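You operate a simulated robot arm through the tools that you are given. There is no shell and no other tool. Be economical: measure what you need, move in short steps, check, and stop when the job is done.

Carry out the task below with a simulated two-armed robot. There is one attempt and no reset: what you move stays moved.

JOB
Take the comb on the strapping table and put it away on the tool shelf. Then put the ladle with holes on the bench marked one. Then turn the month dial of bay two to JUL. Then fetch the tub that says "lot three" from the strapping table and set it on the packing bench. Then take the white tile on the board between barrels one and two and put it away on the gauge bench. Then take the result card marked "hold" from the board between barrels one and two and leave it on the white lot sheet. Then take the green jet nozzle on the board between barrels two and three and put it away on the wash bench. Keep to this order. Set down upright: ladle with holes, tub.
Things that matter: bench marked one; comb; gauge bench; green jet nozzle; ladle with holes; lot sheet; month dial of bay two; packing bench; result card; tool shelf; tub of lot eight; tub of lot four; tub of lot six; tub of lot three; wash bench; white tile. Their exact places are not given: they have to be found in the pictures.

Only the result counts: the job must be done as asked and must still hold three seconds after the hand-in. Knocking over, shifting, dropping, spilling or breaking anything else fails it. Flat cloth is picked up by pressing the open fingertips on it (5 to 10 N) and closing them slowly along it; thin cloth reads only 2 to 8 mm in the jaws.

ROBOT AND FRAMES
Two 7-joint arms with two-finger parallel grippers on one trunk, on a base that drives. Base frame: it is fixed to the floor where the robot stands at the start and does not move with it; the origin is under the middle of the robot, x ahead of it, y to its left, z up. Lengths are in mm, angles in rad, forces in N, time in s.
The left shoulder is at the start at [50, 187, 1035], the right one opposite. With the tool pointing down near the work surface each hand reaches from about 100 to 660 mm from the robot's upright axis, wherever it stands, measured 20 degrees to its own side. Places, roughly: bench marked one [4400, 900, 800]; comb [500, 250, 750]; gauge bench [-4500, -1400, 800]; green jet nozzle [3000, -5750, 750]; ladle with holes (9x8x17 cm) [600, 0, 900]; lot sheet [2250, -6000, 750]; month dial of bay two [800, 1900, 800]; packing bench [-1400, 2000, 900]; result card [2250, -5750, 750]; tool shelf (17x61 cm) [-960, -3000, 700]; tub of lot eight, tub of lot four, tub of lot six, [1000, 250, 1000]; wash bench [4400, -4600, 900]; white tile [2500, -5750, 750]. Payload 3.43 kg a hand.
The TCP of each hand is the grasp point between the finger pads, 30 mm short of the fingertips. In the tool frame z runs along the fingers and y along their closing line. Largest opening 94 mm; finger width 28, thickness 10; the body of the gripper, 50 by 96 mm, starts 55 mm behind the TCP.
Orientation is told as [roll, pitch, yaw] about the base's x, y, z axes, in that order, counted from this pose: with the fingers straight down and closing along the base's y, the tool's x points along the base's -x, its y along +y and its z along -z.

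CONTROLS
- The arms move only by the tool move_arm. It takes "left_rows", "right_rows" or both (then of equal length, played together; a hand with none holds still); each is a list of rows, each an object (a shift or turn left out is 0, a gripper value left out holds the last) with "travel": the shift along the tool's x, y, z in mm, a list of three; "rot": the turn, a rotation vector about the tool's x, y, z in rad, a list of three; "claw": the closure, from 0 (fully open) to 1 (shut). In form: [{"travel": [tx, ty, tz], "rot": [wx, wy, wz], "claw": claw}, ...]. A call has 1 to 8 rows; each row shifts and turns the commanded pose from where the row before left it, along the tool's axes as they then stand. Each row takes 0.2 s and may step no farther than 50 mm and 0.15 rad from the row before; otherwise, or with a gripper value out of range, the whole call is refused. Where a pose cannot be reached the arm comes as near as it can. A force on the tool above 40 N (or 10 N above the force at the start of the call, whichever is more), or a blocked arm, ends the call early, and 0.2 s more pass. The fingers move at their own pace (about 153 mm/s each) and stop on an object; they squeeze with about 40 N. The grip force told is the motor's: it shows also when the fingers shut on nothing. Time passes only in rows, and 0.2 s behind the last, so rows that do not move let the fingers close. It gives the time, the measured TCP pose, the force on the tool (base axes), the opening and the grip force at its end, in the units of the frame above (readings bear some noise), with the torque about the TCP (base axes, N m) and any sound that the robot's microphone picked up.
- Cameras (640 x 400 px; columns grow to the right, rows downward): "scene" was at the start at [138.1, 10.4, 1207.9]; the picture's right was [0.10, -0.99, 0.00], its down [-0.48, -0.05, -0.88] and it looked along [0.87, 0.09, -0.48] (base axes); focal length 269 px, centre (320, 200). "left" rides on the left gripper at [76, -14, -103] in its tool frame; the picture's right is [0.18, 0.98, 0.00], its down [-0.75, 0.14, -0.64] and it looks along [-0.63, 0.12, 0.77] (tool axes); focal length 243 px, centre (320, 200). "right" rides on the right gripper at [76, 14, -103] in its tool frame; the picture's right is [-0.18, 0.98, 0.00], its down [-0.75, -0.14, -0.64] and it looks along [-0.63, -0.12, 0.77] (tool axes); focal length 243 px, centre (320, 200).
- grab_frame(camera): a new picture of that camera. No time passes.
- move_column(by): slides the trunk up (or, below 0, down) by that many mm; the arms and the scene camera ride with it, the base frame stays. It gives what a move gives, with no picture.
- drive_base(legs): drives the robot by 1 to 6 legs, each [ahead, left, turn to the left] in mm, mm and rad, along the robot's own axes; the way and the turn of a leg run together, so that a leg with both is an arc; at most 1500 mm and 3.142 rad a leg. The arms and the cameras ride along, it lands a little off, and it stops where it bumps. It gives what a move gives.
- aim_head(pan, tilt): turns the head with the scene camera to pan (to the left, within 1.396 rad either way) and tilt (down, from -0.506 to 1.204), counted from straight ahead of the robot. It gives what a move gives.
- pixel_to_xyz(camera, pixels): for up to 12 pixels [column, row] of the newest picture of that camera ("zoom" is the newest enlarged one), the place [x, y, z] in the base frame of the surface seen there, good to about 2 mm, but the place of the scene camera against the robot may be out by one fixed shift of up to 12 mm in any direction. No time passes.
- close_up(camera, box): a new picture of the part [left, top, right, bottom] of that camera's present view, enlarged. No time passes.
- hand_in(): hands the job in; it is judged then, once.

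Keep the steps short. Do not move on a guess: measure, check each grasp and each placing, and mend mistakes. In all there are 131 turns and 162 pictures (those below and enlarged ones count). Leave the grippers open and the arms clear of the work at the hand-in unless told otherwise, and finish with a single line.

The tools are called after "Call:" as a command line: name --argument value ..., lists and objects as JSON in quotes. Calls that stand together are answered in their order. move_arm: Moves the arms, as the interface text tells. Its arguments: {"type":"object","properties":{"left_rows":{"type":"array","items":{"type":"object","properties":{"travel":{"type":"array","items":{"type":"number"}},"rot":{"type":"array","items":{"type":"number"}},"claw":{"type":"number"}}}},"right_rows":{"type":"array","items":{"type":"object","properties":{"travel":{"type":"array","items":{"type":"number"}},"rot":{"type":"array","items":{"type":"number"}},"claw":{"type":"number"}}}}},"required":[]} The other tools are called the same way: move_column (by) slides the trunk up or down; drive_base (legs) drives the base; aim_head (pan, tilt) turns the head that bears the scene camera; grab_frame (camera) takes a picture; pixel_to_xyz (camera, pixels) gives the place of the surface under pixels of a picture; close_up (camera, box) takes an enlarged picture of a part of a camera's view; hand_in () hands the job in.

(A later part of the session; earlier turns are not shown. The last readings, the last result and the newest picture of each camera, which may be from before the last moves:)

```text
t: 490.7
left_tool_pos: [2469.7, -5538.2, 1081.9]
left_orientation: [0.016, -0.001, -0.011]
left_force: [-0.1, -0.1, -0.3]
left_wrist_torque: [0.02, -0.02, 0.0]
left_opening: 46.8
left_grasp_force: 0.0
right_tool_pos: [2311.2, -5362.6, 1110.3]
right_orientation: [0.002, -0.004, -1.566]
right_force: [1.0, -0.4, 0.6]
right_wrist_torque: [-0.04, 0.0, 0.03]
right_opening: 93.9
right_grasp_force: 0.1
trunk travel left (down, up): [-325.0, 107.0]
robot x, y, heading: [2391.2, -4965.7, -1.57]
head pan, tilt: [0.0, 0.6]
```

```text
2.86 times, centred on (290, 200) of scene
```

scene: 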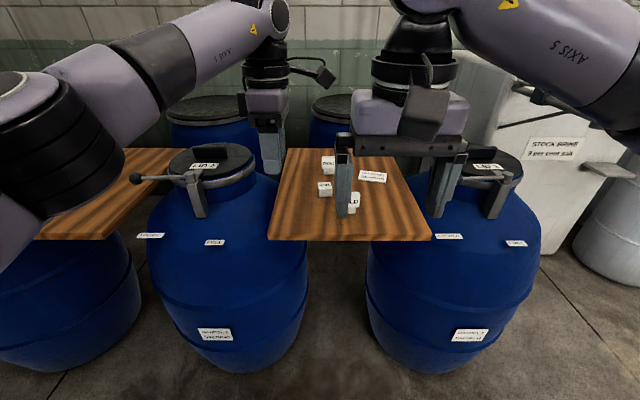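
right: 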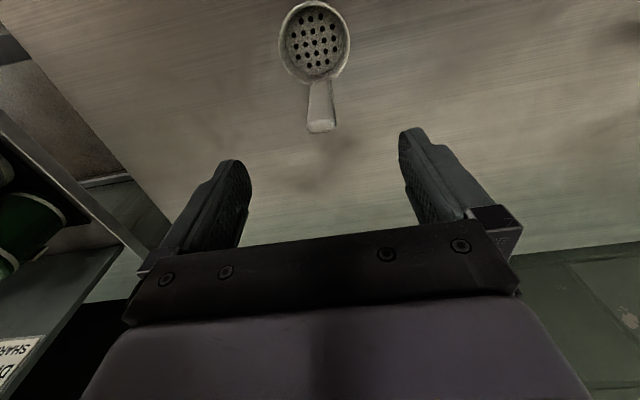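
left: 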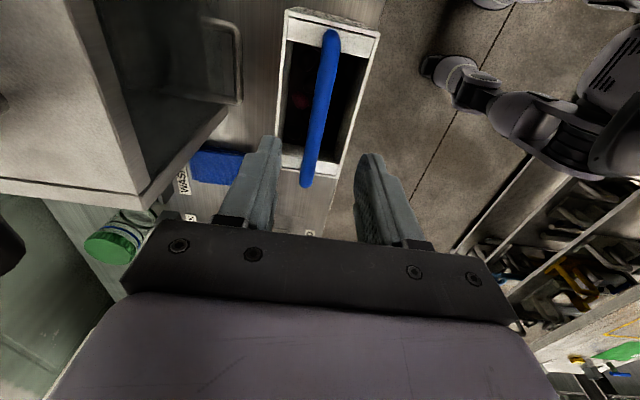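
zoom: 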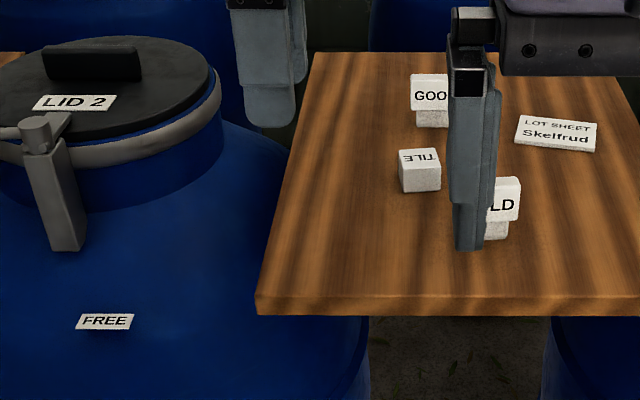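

Call:
pixel_to_xyz --camera "scene" --pixels '[[325, 190], [325, 184], [353, 200], [353, 210], [328, 165], [373, 176], [270, 240], [430, 240], [290, 150], [400, 150], [345, 220]]'

Call:
move_arm --right_rows '[{"travel": [0, 0, -45]}, {"travel": [30, -35, 0]}, {"travel": [30, -35, 0]}, {"travel": [30, -35, 0]}, {"travel": [30, -35, 0]}]' --left_rows '[{"claw": 0}, {}, {}, {}, {}]'

Call:
close_up --camera "scene" --box '[240, 130, 440, 260]'

Call:
grab_frame --camera "left"

```text
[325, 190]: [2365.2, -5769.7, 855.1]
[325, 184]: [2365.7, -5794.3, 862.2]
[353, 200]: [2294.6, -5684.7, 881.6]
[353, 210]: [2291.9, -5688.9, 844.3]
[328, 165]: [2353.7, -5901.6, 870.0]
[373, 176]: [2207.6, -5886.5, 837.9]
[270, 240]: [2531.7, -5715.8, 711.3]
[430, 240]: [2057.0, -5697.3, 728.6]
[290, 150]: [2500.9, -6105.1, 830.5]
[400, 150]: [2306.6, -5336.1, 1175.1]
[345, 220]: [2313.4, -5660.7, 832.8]
```

```text
t: 491.9
left_tool_pos: [2469.1, -5538.7, 1082.7]
left_orientation: [0.016, -0.001, -0.01]
left_force: [-1.1, -0.3, -0.1]
left_wrist_torque: [0.01, -0.02, -0.01]
left_opening: 94.0
left_grasp_force: 0.1
right_tool_pos: [2170.0, -5240.5, 1155.1]
right_orientation: [0.001, -0.003, -1.565]
right_force: [0.3, 0.4, 0.3]
right_wrist_torque: [-0.02, -0.01, -0.02]
right_opening: 93.9
right_grasp_force: 0.0
trunk travel left (down, up): [-325.0, 107.0]
robot x, y, heading: [2388.1, -4965.1, -1.565]
head pan, tilt: [0.0, 0.6]
```

```text
3.08 times, centred on (340, 195) of scene
```

zoom: 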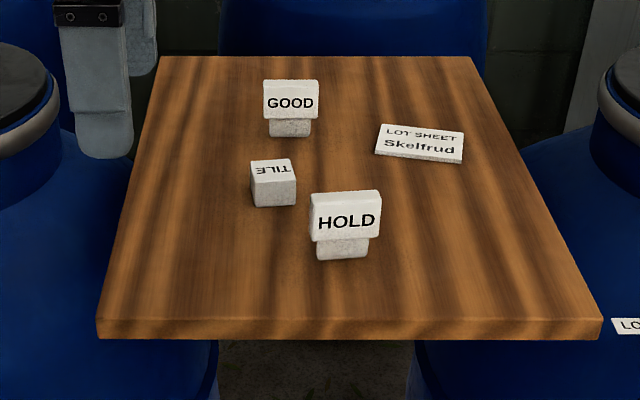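

```text
57 pictures are left
```

left: 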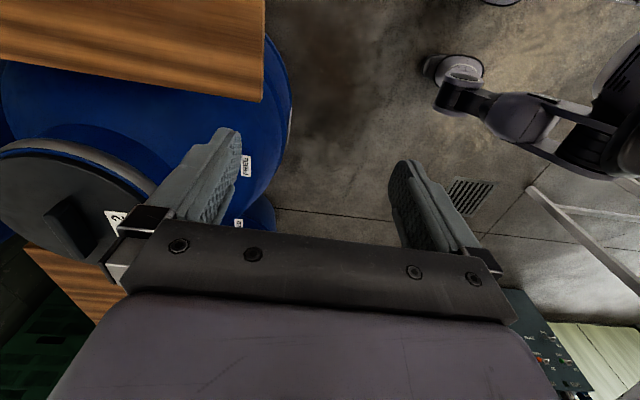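

Tile at about (2365,−5780), HOLD card (2293,−5687), lot sheet (2208,−5887), board z≈832. I check the barrel front, lower the trunk and move ahead.

Call:
pixel_to_xyz --camera "scene" --pixels '[[230, 260], [225, 300], [290, 290], [380, 290], [450, 260], [450, 300]]'

Call:
drive_base --legs '[[120, 0, 0]]'

Call:
move_column --by -60

```text
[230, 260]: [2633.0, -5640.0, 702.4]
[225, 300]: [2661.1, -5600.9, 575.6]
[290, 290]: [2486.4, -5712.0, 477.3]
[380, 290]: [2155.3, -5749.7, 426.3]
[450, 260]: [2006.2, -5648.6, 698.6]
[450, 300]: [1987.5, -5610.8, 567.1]
```

```text
t: 493.2
left_tool_pos: [2470.9, -5658.5, 1081.1]
left_orientation: [0.015, 0.001, -0.011]
left_force: [0.5, 0.0, 0.0]
left_wrist_torque: [0.0, -0.02, 0.0]
left_opening: 94.0
left_grasp_force: 0.1
right_tool_pos: [2172.3, -5360.7, 1154.0]
right_orientation: [0.001, -0.004, -1.565]
right_force: [0.8, 0.2, -0.3]
right_wrist_torque: [0.03, 0.01, -0.01]
right_opening: 94.2
right_grasp_force: 0.1
trunk travel left (down, up): [-325.0, 107.0]
robot x, y, heading: [2390.2, -5082.1, -1.569]
head pan, tilt: [0.0, 0.6]
```

```text
t: 494.2
left_tool_pos: [2469.5, -5658.6, 1022.6]
left_orientation: [0.015, -0.002, -0.011]
left_force: [-0.6, 0.5, 0.3]
left_wrist_torque: [-0.02, -0.01, 0.02]
left_opening: 93.9
left_grasp_force: 0.1
right_tool_pos: [2171.4, -5359.9, 1094.3]
right_orientation: [0.003, -0.005, -1.565]
right_force: [-0.3, 0.4, -0.5]
right_wrist_torque: [-0.07, 0.02, -0.01]
right_opening: 94.1
right_grasp_force: 0.1
trunk travel left (down, up): [-265.0, 167.0]
robot x, y, heading: [2390.1, -5080.4, -1.571]
head pan, tilt: [0.0, 0.6]
```

Call:
drive_base --legs '[[130, 0, 0]]'

Call:
move_arm --left_rows '[{"travel": [40, 0, 0]}, {"travel": [40, 0, 0]}, {"travel": [20, 6, 0]}, {"travel": [0, 0, 40]}]'

Call:
grab_frame --camera "left"

```text
t: 495.4
left_tool_pos: [2470.6, -5788.1, 1023.2]
left_orientation: [0.016, 0.001, -0.01]
left_force: [-0.4, 0.2, -0.3]
left_wrist_torque: [0.02, -0.01, -0.03]
left_opening: 94.0
left_grasp_force: 0.1
right_tool_pos: [2173.0, -5489.9, 1094.4]
right_orientation: [0.001, -0.004, -1.566]
right_force: [0.0, 0.5, 0.0]
right_wrist_torque: [-0.02, -0.01, -0.01]
right_opening: 94.2
right_grasp_force: 0.0
trunk travel left (down, up): [-265.0, 167.0]
robot x, y, heading: [2392.0, -5210.9, -1.565]
head pan, tilt: [0.0, 0.6]
```

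```text
t: 496.4
left_tool_pos: [2386.5, -5760.8, 975.1]
left_orientation: [0.015, -0.001, -0.011]
left_force: [0.6, 1.0, 1.0]
left_wrist_torque: [0.02, -0.03, 0.0]
left_opening: 94.2
left_grasp_force: 0.0
left hand out of reach, approached as far as the arm can: row 1, 2
right_tool_pos: [2173.0, -5489.5, 1094.7]
right_orientation: [0.002, -0.003, -1.566]
right_force: [0.0, 0.8, -0.3]
right_wrist_torque: [0.0, -0.03, 0.01]
right_opening: 94.1
right_grasp_force: 0.0
trunk travel left (down, up): [-265.0, 167.0]
robot x, y, heading: [2389.6, -5210.6, -1.567]
head pan, tilt: [0.0, 0.6]
```

```text
56 pictures are left
```

left: 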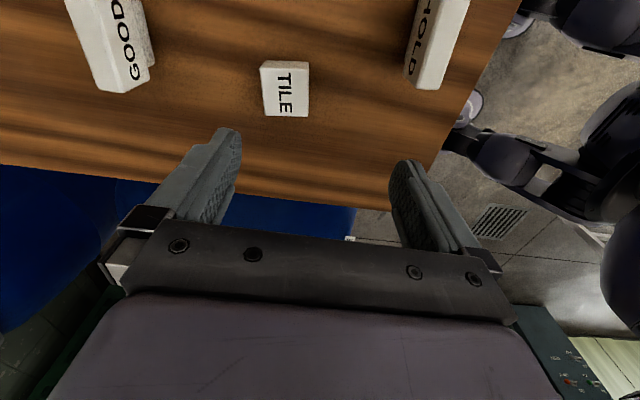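

Call:
pixel_to_xyz --camera "left" --pixels '[[263, 66], [308, 68], [305, 110], [268, 112], [285, 88], [130, 80], [420, 80], [435, 30], [285, 160]]'

```text
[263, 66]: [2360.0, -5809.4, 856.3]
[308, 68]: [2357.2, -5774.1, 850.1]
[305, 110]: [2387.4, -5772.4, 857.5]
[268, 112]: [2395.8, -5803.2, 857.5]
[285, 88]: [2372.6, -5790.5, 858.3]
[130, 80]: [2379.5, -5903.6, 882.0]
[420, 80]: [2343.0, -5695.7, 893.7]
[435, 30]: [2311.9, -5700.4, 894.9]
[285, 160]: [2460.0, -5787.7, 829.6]
```

Call:
move_arm --left_rows '[{"travel": [0, 0, 45], "claw": 0.25}, {"travel": [5, -15, 0], "rot": [0, 0, -0.1]}, {"travel": [6, -14, 0]}, {}]'

Call:
grab_frame --camera "left"

```text
t: 497.4
left_tool_pos: [2381.4, -5779.1, 929.4]
left_orientation: [0.014, -0.002, 0.091]
left_force: [-0.4, -0.6, -0.8]
left_wrist_torque: [0.03, 0.02, 0.03]
left_opening: 70.6
left_grasp_force: 0.1
left hand out of reach, approached as far as the arm can: row 3
right_tool_pos: [2172.5, -5489.9, 1095.6]
right_orientation: [0.003, -0.004, -1.565]
right_force: [-0.1, -1.1, 0.0]
right_wrist_torque: [0.0, -0.04, -0.01]
right_opening: 94.2
right_grasp_force: 0.2
trunk travel left (down, up): [-265.0, 167.0]
robot x, y, heading: [2392.4, -5210.6, -1.568]
head pan, tilt: [0.0, 0.6]
```

```text
55 pictures are left
```

left: 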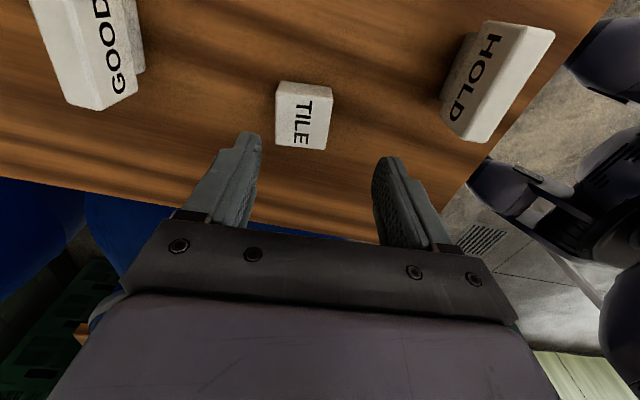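

Call:
move_arm --left_rows '[{"travel": [0, 0, 30]}, {"travel": [6, -9.5, 0]}, {"travel": [0, 0, 25]}, {"travel": [0, 0, 20]}, {}]'

Call:
grab_frame --camera "left"

```text
t: 498.6
left_tool_pos: [2381.8, -5777.7, 860.6]
left_orientation: [0.002, 0.0, 0.091]
left_force: [0.6, -0.8, 33.0]
left_wrist_torque: [-1.37, -0.19, -0.01]
left_opening: 70.7
left_grasp_force: 0.6
left hand out of reach, approached as far as the arm can: row 2
right_tool_pos: [2172.4, -5487.8, 1097.0]
right_orientation: [0.002, -0.006, -1.564]
right_force: [1.0, -0.5, 0.3]
right_wrist_torque: [0.02, 0.01, 0.03]
right_opening: 93.9
right_grasp_force: 0.1
trunk travel left (down, up): [-265.0, 167.0]
robot x, y, heading: [2390.8, -5215.4, -1.567]
head pan, tilt: [0.0, 0.6]
```

```text
54 pictures are left
```

left: 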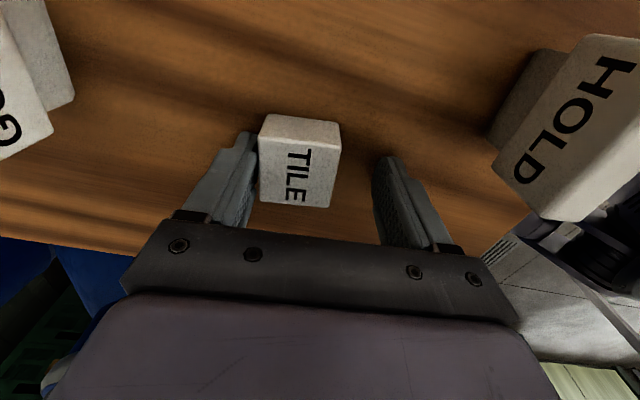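

Fingertips touch the board; raise 4 mm and close on the tile.

Call:
move_arm --left_rows '[{"travel": [0, 0, -4]}, {"claw": 0.6}, {"claw": 1}, {"claw": 1}, {"claw": 1}]'

Call:
grab_frame --camera "left"

```text
t: 499.9
left_tool_pos: [2381.5, -5778.6, 860.2]
left_orientation: [0.009, -0.003, 0.092]
left_force: [3.9, -12.8, 19.7]
left_wrist_torque: [-1.0, 0.04, 0.21]
left_opening: 43.7
left_grasp_force: 40.0
right_tool_pos: [2173.0, -5488.9, 1095.4]
right_orientation: [0.001, -0.005, -1.565]
right_force: [-0.6, -0.6, -0.1]
right_wrist_torque: [-0.02, -0.01, 0.01]
right_opening: 94.6
right_grasp_force: 0.1
trunk travel left (down, up): [-265.0, 167.0]
robot x, y, heading: [2386.1, -5210.6, -1.569]
head pan, tilt: [0.0, 0.6]
```

```text
53 pictures are left
```

left: 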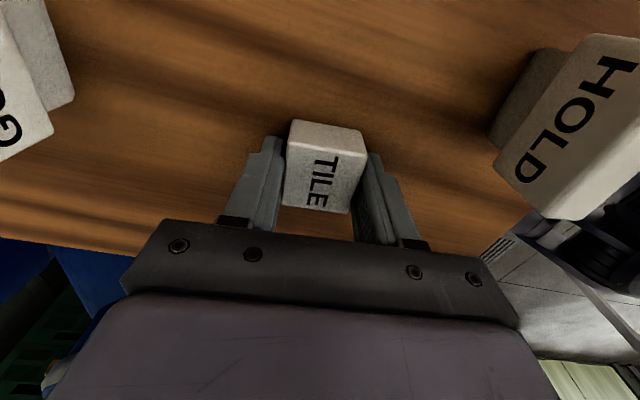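

The grip is on the corners (43.7 mm). Open, realign, and regrip.

Call:
move_arm --left_rows '[{"claw": 0.3}, {"travel": [0, 0, -3]}, {"travel": [8, 0, 0], "rot": [0, 0, 0.14]}, {"claw": 0.6}, {"claw": 1}, {"claw": 1}, {"claw": 1}]'

Call:
grab_frame --camera "left"

```text
t: 501.4
left_tool_pos: [2371.7, -5777.4, 860.7]
left_orientation: [0.016, 0.0, -0.051]
left_force: [-2.4, -2.8, 1.5]
left_wrist_torque: [-0.16, 0.01, -0.07]
left_opening: 44.1
left_grasp_force: 39.6
right_tool_pos: [2171.4, -5489.9, 1094.6]
right_orientation: [0.001, -0.003, -1.564]
right_force: [0.4, -0.2, -0.5]
right_wrist_torque: [0.01, -0.01, -0.02]
right_opening: 94.1
right_grasp_force: 0.1
trunk travel left (down, up): [-265.0, 167.0]
robot x, y, heading: [2391.1, -5211.2, -1.562]
head pan, tilt: [0.0, 0.6]
```

```text
52 pictures are left
```

left: 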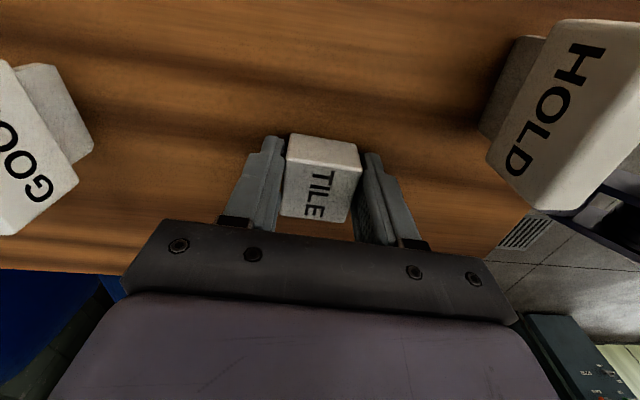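

Aligned now (tile is about 44 mm wide). Lift and check.

Call:
move_arm --left_rows '[{"travel": [0, 0, -20]}, {"travel": [0, 0, -30]}, {"travel": [0, 0, -30]}, {"travel": [0, 0, -30]}]'

Call:
grab_frame --camera "left"

```text
t: 502.6
left_tool_pos: [2405.1, -5785.2, 952.9]
left_orientation: [0.031, 0.003, 0.004]
left_force: [0.1, 0.1, -0.3]
left_wrist_torque: [-0.04, -0.01, -0.01]
left_opening: 43.7
left_grasp_force: 39.4
left hand out of reach, approached as far as the arm can: row 3, 4
right_tool_pos: [2172.7, -5490.0, 1094.5]
right_orientation: [0.002, -0.003, -1.564]
right_force: [0.4, 0.3, 0.5]
right_wrist_torque: [0.01, 0.05, -0.02]
right_opening: 93.8
right_grasp_force: 0.1
trunk travel left (down, up): [-265.0, 167.0]
robot x, y, heading: [2392.3, -5213.9, -1.566]
head pan, tilt: [0.0, 0.6]
stopped in row 4 (left hand): the arm was blocked; the commanded pose is now the measured one
```

```text
51 pictures are left
```

left: 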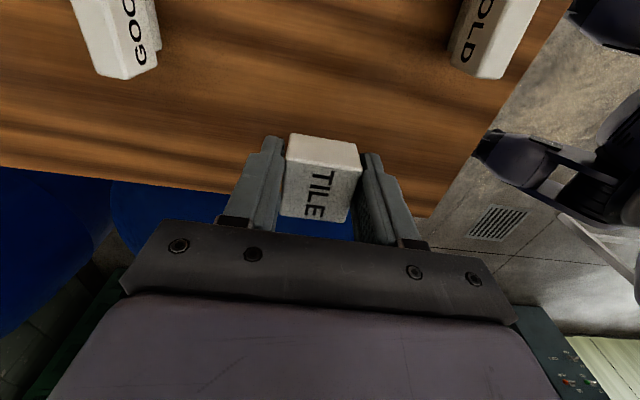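

Tile held. Raise the trunk and drive back west to the gauge bench.

Call:
move_column --by 110

Call:
drive_base --legs '[[-750, 0, 0], [0, -720, 0], [-810, 0, 0], [0, 0, -1.575], [1500, 0, 0], [1500, 0, 0]]'

Call:
drive_base --legs '[[1500, 0, 0], [600, 0, 0], [0, -1500, 0], [0, -700, 0]]'

Call:
aim_head --pan 0.1 --tilt 0.5

Call:
grab_frame --camera "scene"

```text
t: 504.1
left_tool_pos: [2403.4, -5784.6, 1062.3]
left_orientation: [0.032, 0.002, 0.001]
left_force: [-0.4, -0.2, -2.0]
left_wrist_torque: [-0.02, -0.01, -0.02]
left_opening: 43.7
left_grasp_force: 39.9
right_tool_pos: [2171.8, -5490.0, 1205.4]
right_orientation: [0.001, -0.004, -1.565]
right_force: [-0.3, 0.5, 0.0]
right_wrist_torque: [0.03, -0.01, -0.06]
right_opening: 93.9
right_grasp_force: 0.1
trunk travel left (down, up): [-375.0, 57.0]
robot x, y, heading: [2391.1, -5209.7, -1.568]
head pan, tilt: [0.0, 0.6]
```

```text
t: 536.3
left_tool_pos: [-1902.9, -3624.1, 1062.4]
left_orientation: [0.031, 0.004, -1.581]
left_force: [0.3, 1.1, -0.7]
left_wrist_torque: [-0.01, -0.01, 0.02]
left_opening: 43.7
left_grasp_force: 40.0
right_tool_pos: [-1605.6, -3396.5, 1205.0]
right_orientation: [0.0, -0.005, 3.132]
right_force: [-0.2, -0.2, 0.3]
right_wrist_torque: [-0.01, 0.01, -0.02]
right_opening: 94.1
right_grasp_force: 0.0
trunk travel left (down, up): [-375.0, 57.0]
robot x, y, heading: [-1330.7, -3616.9, 3.132]
head pan, tilt: [0.0, 0.6]
```

```text
t: 543.2
left_tool_pos: [-3317.3, -3611.0, 1062.3]
left_orientation: [0.032, 0.004, -1.597]
left_force: [0.0, -0.4, -1.1]
left_wrist_torque: [-0.03, 0.02, -0.02]
left_opening: 43.5
left_grasp_force: 40.0
right_tool_pos: [-3014.3, -3387.3, 1205.3]
right_orientation: [0.002, -0.004, 3.119]
right_force: [-0.6, 0.6, 0.0]
right_wrist_torque: [-0.06, 0.01, 0.0]
right_opening: 93.9
right_grasp_force: 0.1
trunk travel left (down, up): [-375.0, 57.0]
robot x, y, heading: [-2744.6, -3611.4, 3.113]
head pan, tilt: [0.0, 0.6]
stopped in leg 1: the robot was blocked; the commanded pose is now the measured one
```

```text
t: 543.9
left_tool_pos: [-3316.8, -3611.3, 1062.2]
left_orientation: [0.031, 0.004, -1.595]
left_force: [-0.5, 0.1, -0.7]
left_wrist_torque: [0.02, -0.01, 0.01]
left_opening: 43.7
left_grasp_force: 39.8
right_tool_pos: [-3015.1, -3385.5, 1203.9]
right_orientation: [0.002, -0.003, 3.119]
right_force: [0.7, 0.0, -0.3]
right_wrist_torque: [0.02, 0.01, -0.01]
right_opening: 94.0
right_grasp_force: 0.0
trunk travel left (down, up): [-375.0, 57.0]
robot x, y, heading: [-2743.3, -3612.6, 3.117]
head pan, tilt: [0.099, 0.499]
```

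```text
50 pictures are left
```

scene: 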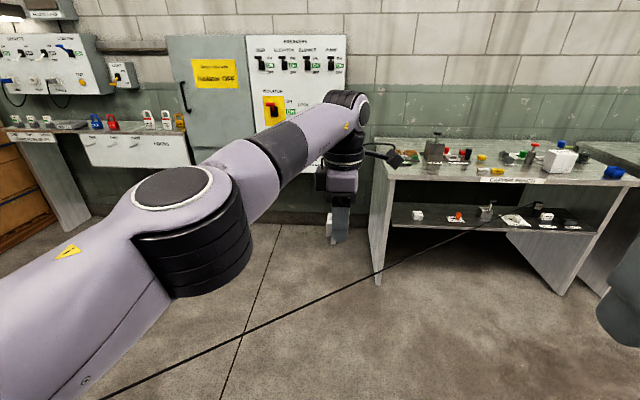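

Blocked, probably by the running-list table on my right. Back slightly, shift left, and look right to check.

Call:
drive_base --legs '[[-120, 0, 0.02], [0, 130, 0]]'

Call:
aim_head --pan -1.0 --tilt 0.6

Call:
grab_frame --camera "scene"

```text
t: 546.5
left_tool_pos: [-3196.4, -3753.2, 1060.6]
left_orientation: [0.032, 0.005, -1.575]
left_force: [-0.4, -0.3, -1.2]
left_wrist_torque: [-0.01, -0.02, 0.0]
left_opening: 43.3
left_grasp_force: 39.6
right_tool_pos: [-2901.1, -3522.6, 1203.5]
right_orientation: [0.002, -0.003, 3.137]
right_force: [-0.6, 0.6, 0.3]
right_wrist_torque: [0.0, 0.01, 0.04]
right_opening: 94.2
right_grasp_force: 0.0
trunk travel left (down, up): [-375.0, 57.0]
robot x, y, heading: [-2627.4, -3745.0, 3.132]
head pan, tilt: [0.099, 0.499]
```

```text
t: 547.8
left_tool_pos: [-3198.0, -3754.3, 1061.7]
left_orientation: [0.032, 0.002, -1.575]
left_force: [-0.3, 0.0, -1.0]
left_wrist_torque: [-0.01, 0.04, 0.04]
left_opening: 43.6
left_grasp_force: 40.2
right_tool_pos: [-2899.3, -3522.9, 1205.1]
right_orientation: [0.0, -0.003, 3.137]
right_force: [0.1, 0.2, -0.2]
right_wrist_torque: [-0.02, 0.02, -0.06]
right_opening: 94.0
right_grasp_force: 0.0
trunk travel left (down, up): [-375.0, 57.0]
robot x, y, heading: [-2624.3, -3745.0, 3.135]
head pan, tilt: [-1.0, 0.6]
```

```text
49 pictures are left
```

scene: 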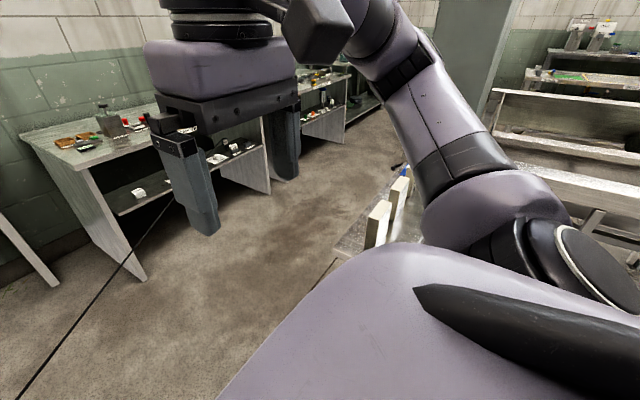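

Nothing disturbed. Continue to the gauge bench.

Call:
drive_base --legs '[[800, 0, 0], [0, -1500, 0], [0, -750, 0]]'

Call:
aim_head --pan 0.0 --tilt 0.5

Call:
grab_frame --camera "scene"

Call:
pixel_to_xyz --camera "scene" --pixels '[[320, 200], [320, 230], [200, 230], [260, 230], [400, 230], [450, 230], [500, 230], [150, 230], [320, 250], [400, 210], [260, 210], [220, 215]]'

```text
t: 571.6
left_tool_pos: [-4003.1, -1498.1, 1061.5]
left_orientation: [0.031, 0.003, -1.565]
left_force: [-0.9, -0.4, -2.1]
left_wrist_torque: [0.04, -0.02, 0.02]
left_opening: 43.4
left_grasp_force: 39.7
right_tool_pos: [-3708.8, -1263.6, 1205.1]
right_orientation: [0.002, -0.004, -3.134]
right_force: [-0.1, -0.6, 0.4]
right_wrist_torque: [-0.01, -0.04, -0.01]
right_opening: 94.0
right_grasp_force: 0.1
trunk travel left (down, up): [-375.0, 57.0]
robot x, y, heading: [-3429.1, -1479.8, -3.134]
head pan, tilt: [-1.0, 0.6]
```

```text
t: 572.9
left_tool_pos: [-4004.0, -1497.5, 1062.4]
left_orientation: [0.032, 0.002, -1.567]
left_force: [0.2, 0.0, -1.0]
left_wrist_torque: [0.03, 0.0, -0.03]
left_opening: 43.6
left_grasp_force: 39.7
right_tool_pos: [-3707.8, -1264.3, 1206.9]
right_orientation: [0.001, -0.005, -3.134]
right_force: [0.5, 0.3, 0.1]
right_wrist_torque: [-0.01, -0.02, -0.04]
right_opening: 94.1
right_grasp_force: 0.0
trunk travel left (down, up): [-375.0, 57.0]
robot x, y, heading: [-3429.8, -1482.8, -3.138]
head pan, tilt: [0.0, 0.499]
```

```text
48 pictures are left
```

scene: 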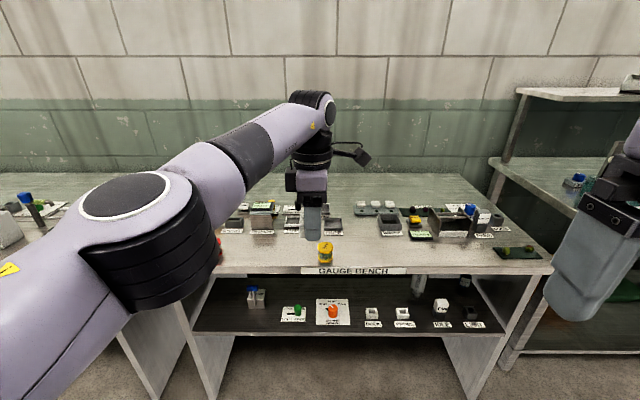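

```text
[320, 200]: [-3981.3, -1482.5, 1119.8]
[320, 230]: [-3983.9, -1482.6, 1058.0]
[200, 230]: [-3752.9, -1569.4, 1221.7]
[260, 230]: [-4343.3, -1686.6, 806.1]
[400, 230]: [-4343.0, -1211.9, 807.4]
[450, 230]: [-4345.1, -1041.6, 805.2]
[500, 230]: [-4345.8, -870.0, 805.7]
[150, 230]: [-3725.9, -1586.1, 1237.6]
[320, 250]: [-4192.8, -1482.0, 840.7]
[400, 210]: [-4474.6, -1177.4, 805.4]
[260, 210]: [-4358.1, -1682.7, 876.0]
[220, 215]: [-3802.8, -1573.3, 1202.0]
```

Call:
close_up --camera "scene" --box '[200, 185, 560, 285]'

Call:
pixel_to_xyz --camera "scene" --pixels '[[380, 255], [440, 255], [470, 258], [380, 265], [440, 265], [420, 238], [500, 250], [470, 250], [380, 245]]'

```text
1.78 times, centred on (380, 235) of scene
```

zoom: 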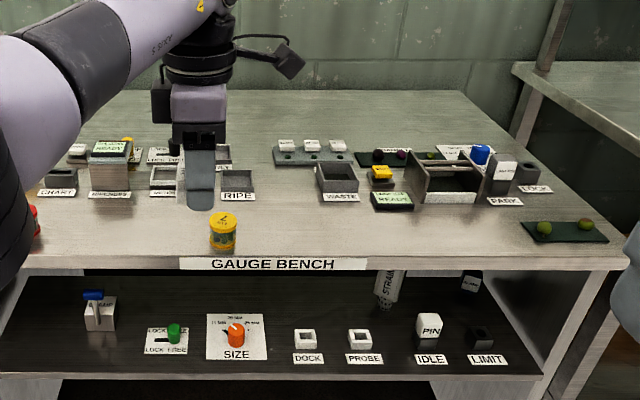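

```text
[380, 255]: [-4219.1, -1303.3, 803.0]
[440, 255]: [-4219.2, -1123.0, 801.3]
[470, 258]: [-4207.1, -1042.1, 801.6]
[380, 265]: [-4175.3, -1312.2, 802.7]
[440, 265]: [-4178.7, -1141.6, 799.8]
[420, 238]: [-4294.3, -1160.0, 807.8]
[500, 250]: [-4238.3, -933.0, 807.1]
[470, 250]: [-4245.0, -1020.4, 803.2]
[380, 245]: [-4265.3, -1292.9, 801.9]
```

Free strip near (−4225,−1215). Position the robot and lower the trunk.

Call:
drive_base --legs '[[0, -280, 0], [215, 0, 0]]'

Call:
move_column --by -120

Call:
grab_frame --camera "scene"

Call:
grab_frame --camera "left"

```text
t: 577.2
left_tool_pos: [-4216.4, -1216.3, 1062.4]
left_orientation: [0.03, 0.003, -1.568]
left_force: [0.3, -0.5, -1.3]
left_wrist_torque: [0.02, -0.03, -0.05]
left_opening: 43.8
left_grasp_force: 40.0
right_tool_pos: [-3921.3, -984.5, 1204.4]
right_orientation: [0.003, -0.003, -3.138]
right_force: [-0.6, -0.1, 0.4]
right_wrist_torque: [0.01, -0.02, 0.01]
right_opening: 93.9
right_grasp_force: 0.1
trunk travel left (down, up): [-375.0, 57.0]
robot x, y, heading: [-3644.0, -1199.9, -3.138]
head pan, tilt: [0.0, 0.499]
```

```text
t: 578.7
left_tool_pos: [-4216.1, -1216.9, 942.4]
left_orientation: [0.031, 0.005, -1.569]
left_force: [0.0, -0.8, -1.1]
left_wrist_torque: [0.04, -0.04, -0.01]
left_opening: 43.8
left_grasp_force: 40.2
right_tool_pos: [-3919.9, -983.9, 1084.6]
right_orientation: [0.003, -0.002, -3.136]
right_force: [1.2, -0.2, -0.2]
right_wrist_torque: [-0.01, 0.03, 0.01]
right_opening: 94.0
right_grasp_force: 0.1
trunk travel left (down, up): [-255.0, 177.0]
robot x, y, heading: [-3644.8, -1204.4, -3.135]
head pan, tilt: [0.0, 0.499]
```

```text
46 pictures are left
```

scene: 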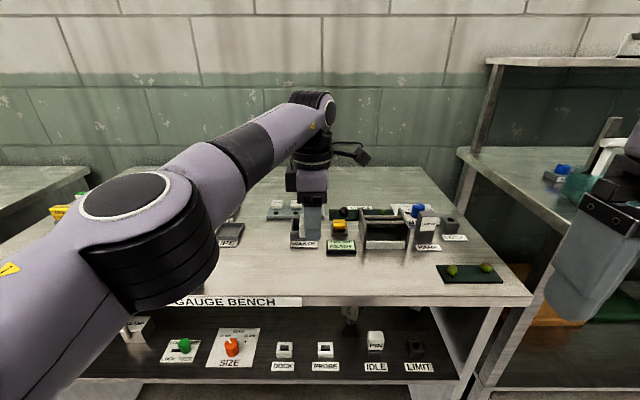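

```text
45 pictures are left
```

left: 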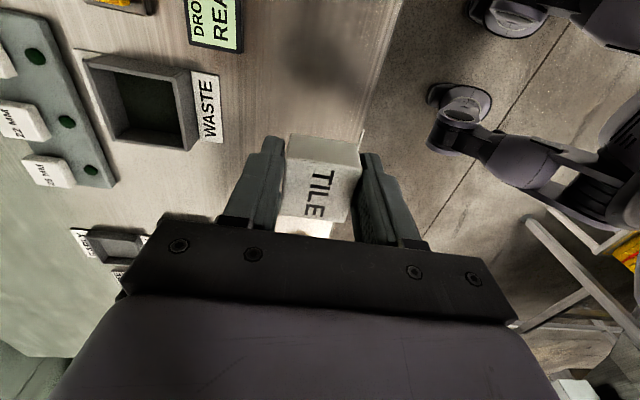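

Call:
move_arm --left_rows '[{"travel": [0, 0, 35]}, {"travel": [0, 0, 35]}, {"travel": [0, 0, 20]}, {"travel": [0, 0, 10]}, {"travel": [0, 0, 5]}, {}]'

Call:
move_arm --left_rows '[{"travel": [0, 0, 2]}, {}]'

Call:
grab_frame --camera "left"

```text
t: 580.1
left_tool_pos: [-4214.0, -1215.4, 837.2]
left_orientation: [0.031, 0.003, -1.566]
left_force: [-0.4, -0.2, -1.0]
left_wrist_torque: [0.0, 0.03, 0.01]
left_opening: 43.8
left_grasp_force: 40.5
right_tool_pos: [-3921.3, -983.8, 1084.7]
right_orientation: [0.002, -0.004, -3.134]
right_force: [1.3, 0.8, 0.3]
right_wrist_torque: [-0.01, 0.02, 0.01]
right_opening: 94.0
right_grasp_force: 0.0
trunk travel left (down, up): [-255.0, 177.0]
robot x, y, heading: [-3641.1, -1203.6, -3.138]
head pan, tilt: [0.0, 0.499]
```

```text
t: 580.7
left_tool_pos: [-4214.2, -1214.9, 833.6]
left_orientation: [0.031, 0.003, -1.568]
left_force: [0.9, -0.3, -0.9]
left_wrist_torque: [0.0, -0.02, 0.0]
left_opening: 43.6
left_grasp_force: 39.7
right_tool_pos: [-3920.2, -984.1, 1084.5]
right_orientation: [0.001, -0.002, -3.136]
right_force: [-0.7, 0.1, 0.5]
right_wrist_torque: [0.0, 0.0, -0.02]
right_opening: 93.8
right_grasp_force: 0.0
trunk travel left (down, up): [-255.0, 177.0]
robot x, y, heading: [-3642.5, -1199.4, -3.138]
head pan, tilt: [0.0, 0.499]
```

```text
44 pictures are left
```

left: 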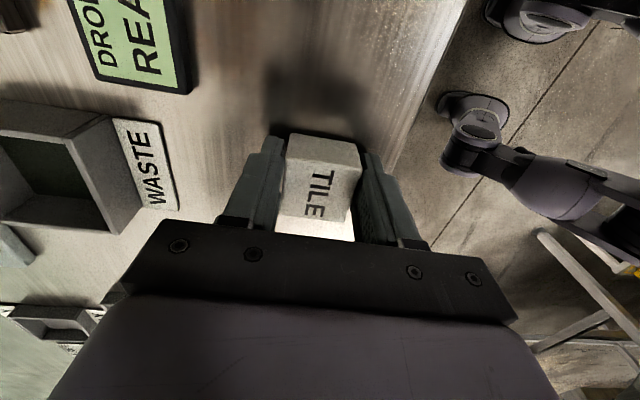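

Call:
move_arm --left_rows '[{"travel": [0, 0, 1.5]}, {}]'

Call:
move_arm --left_rows '[{"travel": [0, 0, 1.5]}, {}]'

```text
t: 581.3
left_tool_pos: [-4213.5, -1215.6, 832.9]
left_orientation: [0.032, 0.003, -1.566]
left_force: [0.5, 0.3, -0.9]
left_wrist_torque: [0.01, 0.0, -0.01]
left_opening: 43.6
left_grasp_force: 40.1
right_tool_pos: [-3920.2, -983.9, 1084.1]
right_orientation: [0.002, -0.004, -3.136]
right_force: [0.6, -0.1, -0.4]
right_wrist_torque: [-0.01, -0.02, 0.0]
right_opening: 94.2
right_grasp_force: 0.1
trunk travel left (down, up): [-255.0, 177.0]
robot x, y, heading: [-3639.0, -1200.6, -3.143]
head pan, tilt: [0.0, 0.499]
```

```text
t: 581.9
left_tool_pos: [-4213.2, -1214.7, 831.3]
left_orientation: [0.033, 0.004, -1.568]
left_force: [-0.1, 0.7, -1.9]
left_wrist_torque: [0.0, 0.01, -0.02]
left_opening: 43.6
left_grasp_force: 40.0
right_tool_pos: [-3920.4, -984.5, 1085.2]
right_orientation: [0.001, -0.003, -3.136]
right_force: [-0.5, 0.2, 0.5]
right_wrist_torque: [0.03, 0.01, -0.04]
right_opening: 94.3
right_grasp_force: 0.1
trunk travel left (down, up): [-255.0, 177.0]
robot x, y, heading: [-3644.2, -1201.7, -3.139]
head pan, tilt: [0.0, 0.499]
```

Call:
move_arm --left_rows '[{"travel": [0, 0, 1.5]}, {}]'

Call:
move_arm --left_rows '[{"travel": [0, 0, 1.5]}, {}]'

```text
t: 582.5
left_tool_pos: [-4213.4, -1216.2, 831.9]
left_orientation: [0.029, 0.004, -1.565]
left_force: [-0.1, 0.0, 3.7]
left_wrist_torque: [-0.08, 0.11, -0.03]
left_opening: 43.7
left_grasp_force: 39.5
right_tool_pos: [-3919.0, -984.4, 1085.8]
right_orientation: [0.001, -0.004, -3.137]
right_force: [0.1, 0.1, -0.4]
right_wrist_torque: [0.01, -0.01, 0.0]
right_opening: 94.0
right_grasp_force: 0.0
trunk travel left (down, up): [-255.0, 177.0]
robot x, y, heading: [-3645.7, -1200.2, -3.14]
head pan, tilt: [0.0, 0.499]
```

```text
t: 583.1
left_tool_pos: [-4212.8, -1216.0, 831.0]
left_orientation: [0.025, 0.006, -1.567]
left_force: [-2.1, 0.4, 16.2]
left_wrist_torque: [-0.25, 0.42, -0.03]
left_opening: 43.9
left_grasp_force: 40.1
right_tool_pos: [-3918.4, -983.0, 1085.7]
right_orientation: [0.001, -0.005, -3.137]
right_force: [0.0, -0.2, -0.1]
right_wrist_torque: [0.0, 0.01, 0.01]
right_opening: 94.1
right_grasp_force: 0.0
trunk travel left (down, up): [-255.0, 177.0]
robot x, y, heading: [-3640.8, -1202.6, -3.139]
head pan, tilt: [0.0, 0.499]
```

Call:
move_arm --left_rows '[{"travel": [0, 0, -1.5]}, {"claw": 0.5}, {"claw": 0.3}, {"claw": 0.2}, {"travel": [0, 0, -30]}, {"travel": [0, 0, -40]}, {"travel": [0, 0, -40]}]'

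Call:
grab_frame --camera "left"

```text
t: 584.7
left_tool_pos: [-4215.9, -1217.9, 941.7]
left_orientation: [0.031, 0.004, -1.568]
left_force: [-0.9, -0.2, -0.2]
left_wrist_torque: [-0.02, 0.03, 0.03]
left_opening: 75.0
left_grasp_force: 0.1
right_tool_pos: [-3921.4, -982.5, 1084.1]
right_orientation: [0.001, -0.005, -3.135]
right_force: [-0.2, 1.1, 0.3]
right_wrist_torque: [-0.03, 0.03, 0.0]
right_opening: 94.1
right_grasp_force: 0.1
trunk travel left (down, up): [-255.0, 177.0]
robot x, y, heading: [-3645.1, -1201.8, -3.138]
head pan, tilt: [0.0, 0.499]
```

```text
43 pictures are left
```

left: 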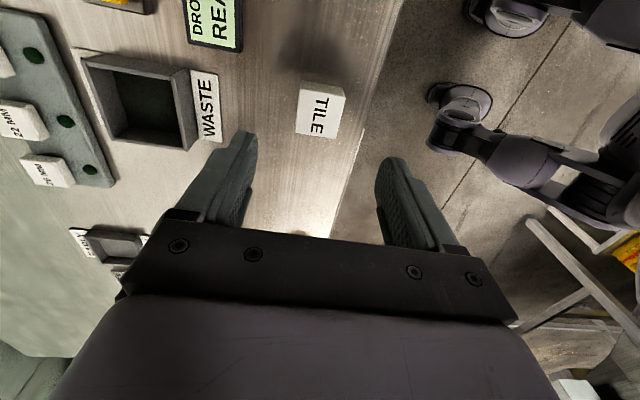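

Tile is on the gauge bench. Next the HOLD card: raise up and drive back to the barrel boards.

Call:
move_column --by 120

Call:
drive_base --legs '[[-230, 0, 0], [0, 1500, 0], [0, 1010, 0], [0, 0, 3.14], [1500, 0, 0], [1500, 0, 0]]'

Call:
move_arm --right_rows '[{"rot": [0, 0, 0.1427]}, {"rot": [0, 0, 0.1427]}, {"rot": [0, 0, 0.1427]}, {"rot": [0, 0, 0.1427]}, {"rot": [0, 0, 0.1427]}, {"rot": [0, 0, 0.1427]}]'

Call:
move_arm --right_rows '[{"rot": [0, 0, 0.1427]}, {"rot": [0, 0, 0.1427]}, {"rot": [0, 0, 0.1427]}, {"rot": [0, 0, 0.1427]}, {"rot": [0, 0, 0.1427]}]'

```text
t: 586.2
left_tool_pos: [-4216.1, -1218.1, 1060.6]
left_orientation: [0.031, 0.004, -1.568]
left_force: [-0.1, -0.4, -0.2]
left_wrist_torque: [0.0, -0.02, -0.03]
left_opening: 75.1
left_grasp_force: 0.0
right_tool_pos: [-3919.9, -981.9, 1204.9]
right_orientation: [0.003, -0.004, -3.136]
right_force: [0.1, -0.3, -0.6]
right_wrist_torque: [0.01, -0.03, -0.02]
right_opening: 94.1
right_grasp_force: 0.1
trunk travel left (down, up): [-375.0, 57.0]
robot x, y, heading: [-3643.2, -1204.2, -3.142]
head pan, tilt: [0.0, 0.499]
```

```text
t: 630.8
left_tool_pos: [154.0, -3664.7, 1060.4]
left_orientation: [0.032, 0.003, 1.58]
left_force: [0.0, 0.8, -0.4]
left_wrist_torque: [-0.02, 0.0, 0.0]
left_opening: 75.3
left_grasp_force: 0.0
right_tool_pos: [-140.8, -3901.1, 1205.4]
right_orientation: [0.003, -0.005, 0.012]
right_force: [-0.1, 0.4, 0.1]
right_wrist_torque: [0.02, -0.03, -0.02]
right_opening: 93.8
right_grasp_force: 0.0
trunk travel left (down, up): [-375.0, 57.0]
robot x, y, heading: [-419.3, -3683.3, 0.014]
head pan, tilt: [0.0, 0.499]
```

```text
t: 632.2
left_tool_pos: [154.1, -3664.5, 1061.0]
left_orientation: [0.032, 0.003, 1.581]
left_force: [-0.2, 0.4, -0.1]
left_wrist_torque: [0.02, 0.02, -0.01]
left_opening: 75.4
left_grasp_force: 0.0
right_tool_pos: [-138.9, -3901.2, 1205.7]
right_orientation: [0.003, -0.003, -0.847]
right_force: [-0.6, 0.4, -0.5]
right_wrist_torque: [-0.01, 0.0, 0.03]
right_opening: 94.1
right_grasp_force: 0.1
trunk travel left (down, up): [-375.0, 57.0]
robot x, y, heading: [-424.0, -3682.6, 0.009]
head pan, tilt: [0.0, 0.499]
```

```text
t: 633.4
left_tool_pos: [153.5, -3664.3, 1061.4]
left_orientation: [0.032, 0.003, 1.581]
left_force: [-0.1, 0.8, -0.4]
left_wrist_torque: [-0.01, 0.02, 0.01]
left_opening: 75.3
left_grasp_force: 0.1
right_tool_pos: [-139.6, -3899.6, 1205.6]
right_orientation: [0.004, 0.002, -1.559]
right_force: [0.1, 1.2, -0.2]
right_wrist_torque: [-0.01, 0.04, 0.01]
right_opening: 93.9
right_grasp_force: 0.0
trunk travel left (down, up): [-375.0, 57.0]
robot x, y, heading: [-418.5, -3685.4, 0.01]
head pan, tilt: [0.0, 0.499]
```

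Call:
move_arm --left_rows '[{"travel": [0, 45, 0]}, {"travel": [0, 45, 0]}, {"travel": [0, 45, 0]}, {"travel": [0, 45, 0]}, {"travel": [-20, 45, 0]}]'

Call:
drive_base --legs '[[1500, 0, 0], [600, 0, 0], [0, 0, -1.58], [780, 0, 0], [0, 715, 0], [640, 0, 0]]'

Call:
aim_head --pan -0.1 --tilt 0.75

Call:
grab_frame --camera "scene"

```text
t: 634.6
left_tool_pos: [-72.4, -3645.7, 1067.4]
left_orientation: [0.03, 0.003, 1.585]
left_force: [0.2, 0.0, 0.0]
left_wrist_torque: [0.01, 0.01, -0.02]
left_opening: 75.2
left_grasp_force: 0.0
right_tool_pos: [-139.8, -3900.4, 1206.4]
right_orientation: [0.004, -0.001, -1.558]
right_force: [-0.1, 0.3, 1.0]
right_wrist_torque: [0.0, 0.01, -0.04]
right_opening: 94.3
right_grasp_force: 0.2
trunk travel left (down, up): [-375.0, 57.0]
robot x, y, heading: [-423.8, -3683.7, 0.014]
head pan, tilt: [0.0, 0.499]
```

```text
t: 662.2
left_tool_pos: [2445.0, -5437.1, 1068.1]
left_orientation: [0.03, 0.005, 0.005]
left_force: [0.4, -0.9, -0.6]
left_wrist_torque: [0.01, 0.01, -0.02]
left_opening: 75.4
left_grasp_force: 0.1
right_tool_pos: [2190.9, -5367.7, 1205.7]
right_orientation: [0.004, 0.001, -3.135]
right_force: [-0.3, 0.3, 0.3]
right_wrist_torque: [0.01, -0.01, 0.02]
right_opening: 94.0
right_grasp_force: 0.1
trunk travel left (down, up): [-375.0, 57.0]
robot x, y, heading: [2406.7, -5089.2, -1.565]
head pan, tilt: [0.0, 0.499]
```

```text
t: 662.9
left_tool_pos: [2444.8, -5437.0, 1068.1]
left_orientation: [0.03, 0.004, 0.004]
left_force: [-0.8, 0.7, -0.6]
left_wrist_torque: [-0.01, -0.02, -0.01]
left_opening: 75.2
left_grasp_force: 0.1
right_tool_pos: [2190.0, -5366.8, 1205.5]
right_orientation: [0.002, 0.002, -3.133]
right_force: [-0.1, 0.2, 0.0]
right_wrist_torque: [0.04, -0.01, -0.01]
right_opening: 93.8
right_grasp_force: 0.0
trunk travel left (down, up): [-375.0, 57.0]
robot x, y, heading: [2408.1, -5091.2, -1.57]
head pan, tilt: [-0.099, 0.75]
```

```text
42 pictures are left
```

scene: 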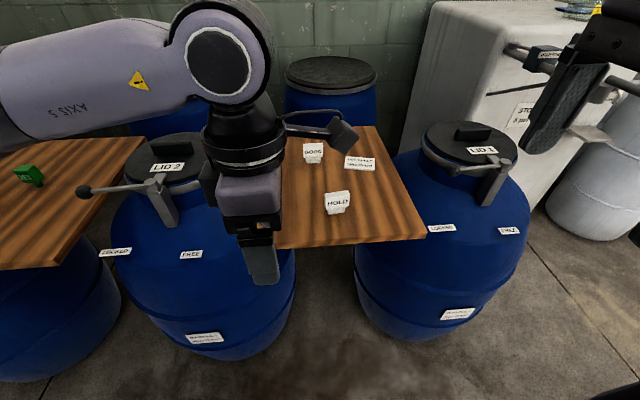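

Call:
move_column --by -90

Call:
drive_base --legs '[[110, 0, 0], [45, 0, 0]]'

Call:
move_arm --right_rows '[{"travel": [27, 38, 0]}, {"travel": [27, 38, 0]}, {"travel": [27, 38, 0]}, {"travel": [27, 38, 0]}, {"travel": [0, 15, 0]}, {"travel": [0, 0, 45]}, {"travel": [0, 0, 35]}]'

Call:
grab_frame --camera "right"

```text
t: 664.2
left_tool_pos: [2444.7, -5436.6, 977.2]
left_orientation: [0.03, 0.004, 0.005]
left_force: [-0.5, -0.7, 0.2]
left_wrist_torque: [0.02, 0.01, -0.02]
left_opening: 75.2
left_grasp_force: 0.0
right_tool_pos: [2192.2, -5366.0, 1115.8]
right_orientation: [0.002, 0.002, -3.133]
right_force: [0.4, 0.5, 0.1]
right_wrist_torque: [-0.01, 0.0, 0.02]
right_opening: 94.1
right_grasp_force: 0.1
trunk travel left (down, up): [-285.0, 147.0]
robot x, y, heading: [2407.6, -5087.3, -1.563]
head pan, tilt: [-0.099, 0.75]
```

```text
t: 665.9
left_tool_pos: [2446.2, -5592.7, 976.5]
left_orientation: [0.032, 0.003, 0.006]
left_force: [0.0, -0.8, 0.4]
left_wrist_torque: [-0.03, -0.03, 0.01]
left_opening: 75.3
left_grasp_force: 0.1
right_tool_pos: [2193.1, -5523.6, 1114.9]
right_orientation: [0.005, 0.001, -3.133]
right_force: [0.4, 0.4, -0.2]
right_wrist_torque: [0.0, -0.01, 0.01]
right_opening: 94.1
right_grasp_force: 0.1
trunk travel left (down, up): [-285.0, 147.0]
robot x, y, heading: [2408.4, -5247.7, -1.562]
head pan, tilt: [-0.099, 0.75]
```

```text
t: 667.5
left_tool_pos: [2445.2, -5593.4, 978.1]
left_orientation: [0.031, 0.004, 0.005]
left_force: [0.0, -0.3, -0.7]
left_wrist_torque: [0.02, -0.04, 0.0]
left_opening: 75.2
left_grasp_force: 0.1
right_tool_pos: [2300.8, -5690.0, 1035.1]
right_orientation: [0.004, 0.001, -3.134]
right_force: [0.1, -0.3, 0.6]
right_wrist_torque: [-0.03, -0.01, 0.0]
right_opening: 94.2
right_grasp_force: 0.0
trunk travel left (down, up): [-285.0, 147.0]
robot x, y, heading: [2409.4, -5243.5, -1.566]
head pan, tilt: [-0.099, 0.75]
```

```text
41 pictures are left
```

right: 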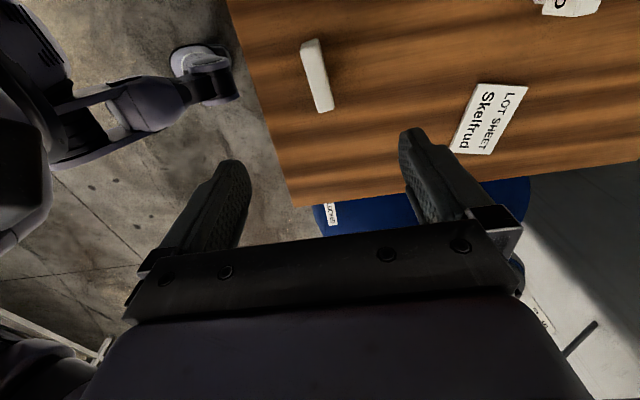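

Call:
pixel_to_xyz --camera "right" --pixels '[[311, 45], [325, 102], [308, 48], [317, 44], [318, 75], [322, 106], [481, 85], [527, 88], [451, 148], [491, 154], [488, 118]]'

Call:
close_up --camera "right" --box '[280, 20, 540, 180]'

```text
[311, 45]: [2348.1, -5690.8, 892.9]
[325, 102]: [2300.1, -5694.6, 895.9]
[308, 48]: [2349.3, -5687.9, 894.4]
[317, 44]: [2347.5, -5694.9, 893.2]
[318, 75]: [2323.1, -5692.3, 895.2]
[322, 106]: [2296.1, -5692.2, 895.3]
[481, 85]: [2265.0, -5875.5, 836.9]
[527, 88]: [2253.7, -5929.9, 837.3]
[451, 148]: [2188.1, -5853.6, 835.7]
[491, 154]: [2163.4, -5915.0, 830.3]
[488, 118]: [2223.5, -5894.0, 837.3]
```

```text
2.46 times, centred on (410, 100) of right
```

zoom: 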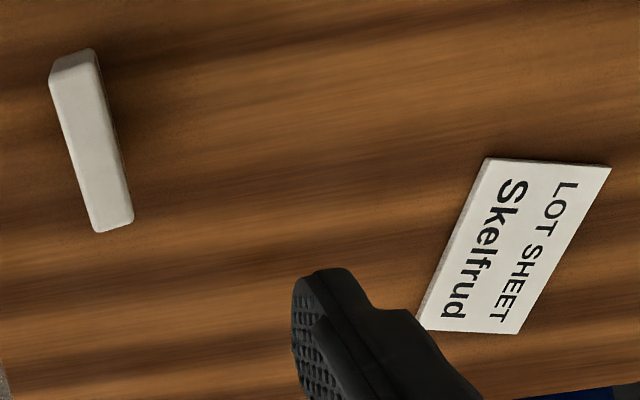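

Card top centre (2322,−5692), z≈895; lot sheet centre (2216,−5893), z≈837. Move the left hand clear and go down on the card.

Call:
move_arm --left_rows '[{"travel": [-20, 40, 0]}, {"travel": [-20, 40, 0]}, {"travel": [-30, 20, 0]}, {}, {}]' --right_rows '[{"travel": [21, 2, 0], "claw": 0.4}, {"travel": [0, 0, 45]}, {"travel": [0, 0, 45]}, {}, {}]'

Call:
grab_frame --camera "right"

```text
t: 668.7
left_tool_pos: [2515.7, -5491.7, 980.5]
left_orientation: [0.031, 0.002, 0.004]
left_force: [0.0, -0.1, 0.2]
left_wrist_torque: [0.01, 0.04, -0.01]
left_opening: 75.3
left_grasp_force: 0.0
right_tool_pos: [2322.6, -5691.9, 945.9]
right_orientation: [0.004, 0.003, -3.135]
right_force: [1.0, -0.3, 0.6]
right_wrist_torque: [-0.02, -0.01, 0.02]
right_opening: 56.4
right_grasp_force: 0.1
trunk travel left (down, up): [-285.0, 147.0]
robot x, y, heading: [2410.0, -5248.8, -1.562]
head pan, tilt: [-0.099, 0.75]
```

```text
39 pictures are left
```

right: 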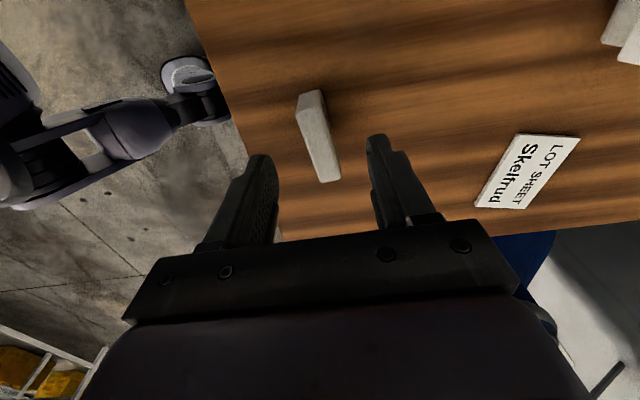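

Call:
move_arm --right_rows '[{"travel": [0, 0, 35]}, {"travel": [0, 0, 27]}, {"claw": 0.8}, {"claw": 1}, {"claw": 1}, {}]'

Call:
grab_frame --camera "right"

```text
t: 670.1
left_tool_pos: [2515.9, -5492.0, 980.7]
left_orientation: [0.03, 0.003, 0.005]
left_force: [0.3, 0.3, -0.2]
left_wrist_torque: [0.0, -0.02, 0.01]
left_opening: 75.0
left_grasp_force: 0.1
right_tool_pos: [2323.1, -5691.7, 883.0]
right_orientation: [0.005, 0.002, -3.134]
right_force: [0.0, 0.4, 0.1]
right_wrist_torque: [0.0, 0.01, -0.02]
right_opening: 21.2
right_grasp_force: 40.4
trunk travel left (down, up): [-285.0, 147.0]
robot x, y, heading: [2409.3, -5246.5, -1.571]
head pan, tilt: [-0.099, 0.75]
```

```text
38 pictures are left
```

right: 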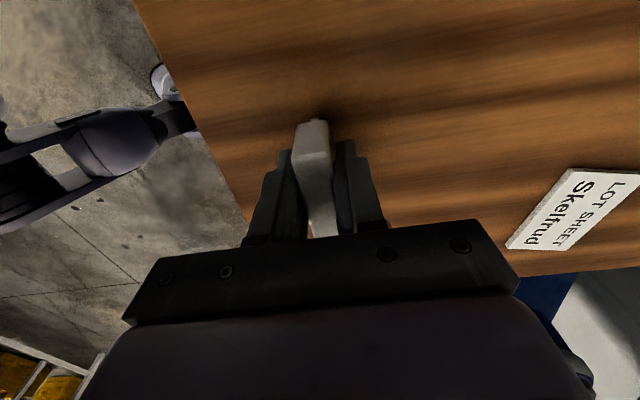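

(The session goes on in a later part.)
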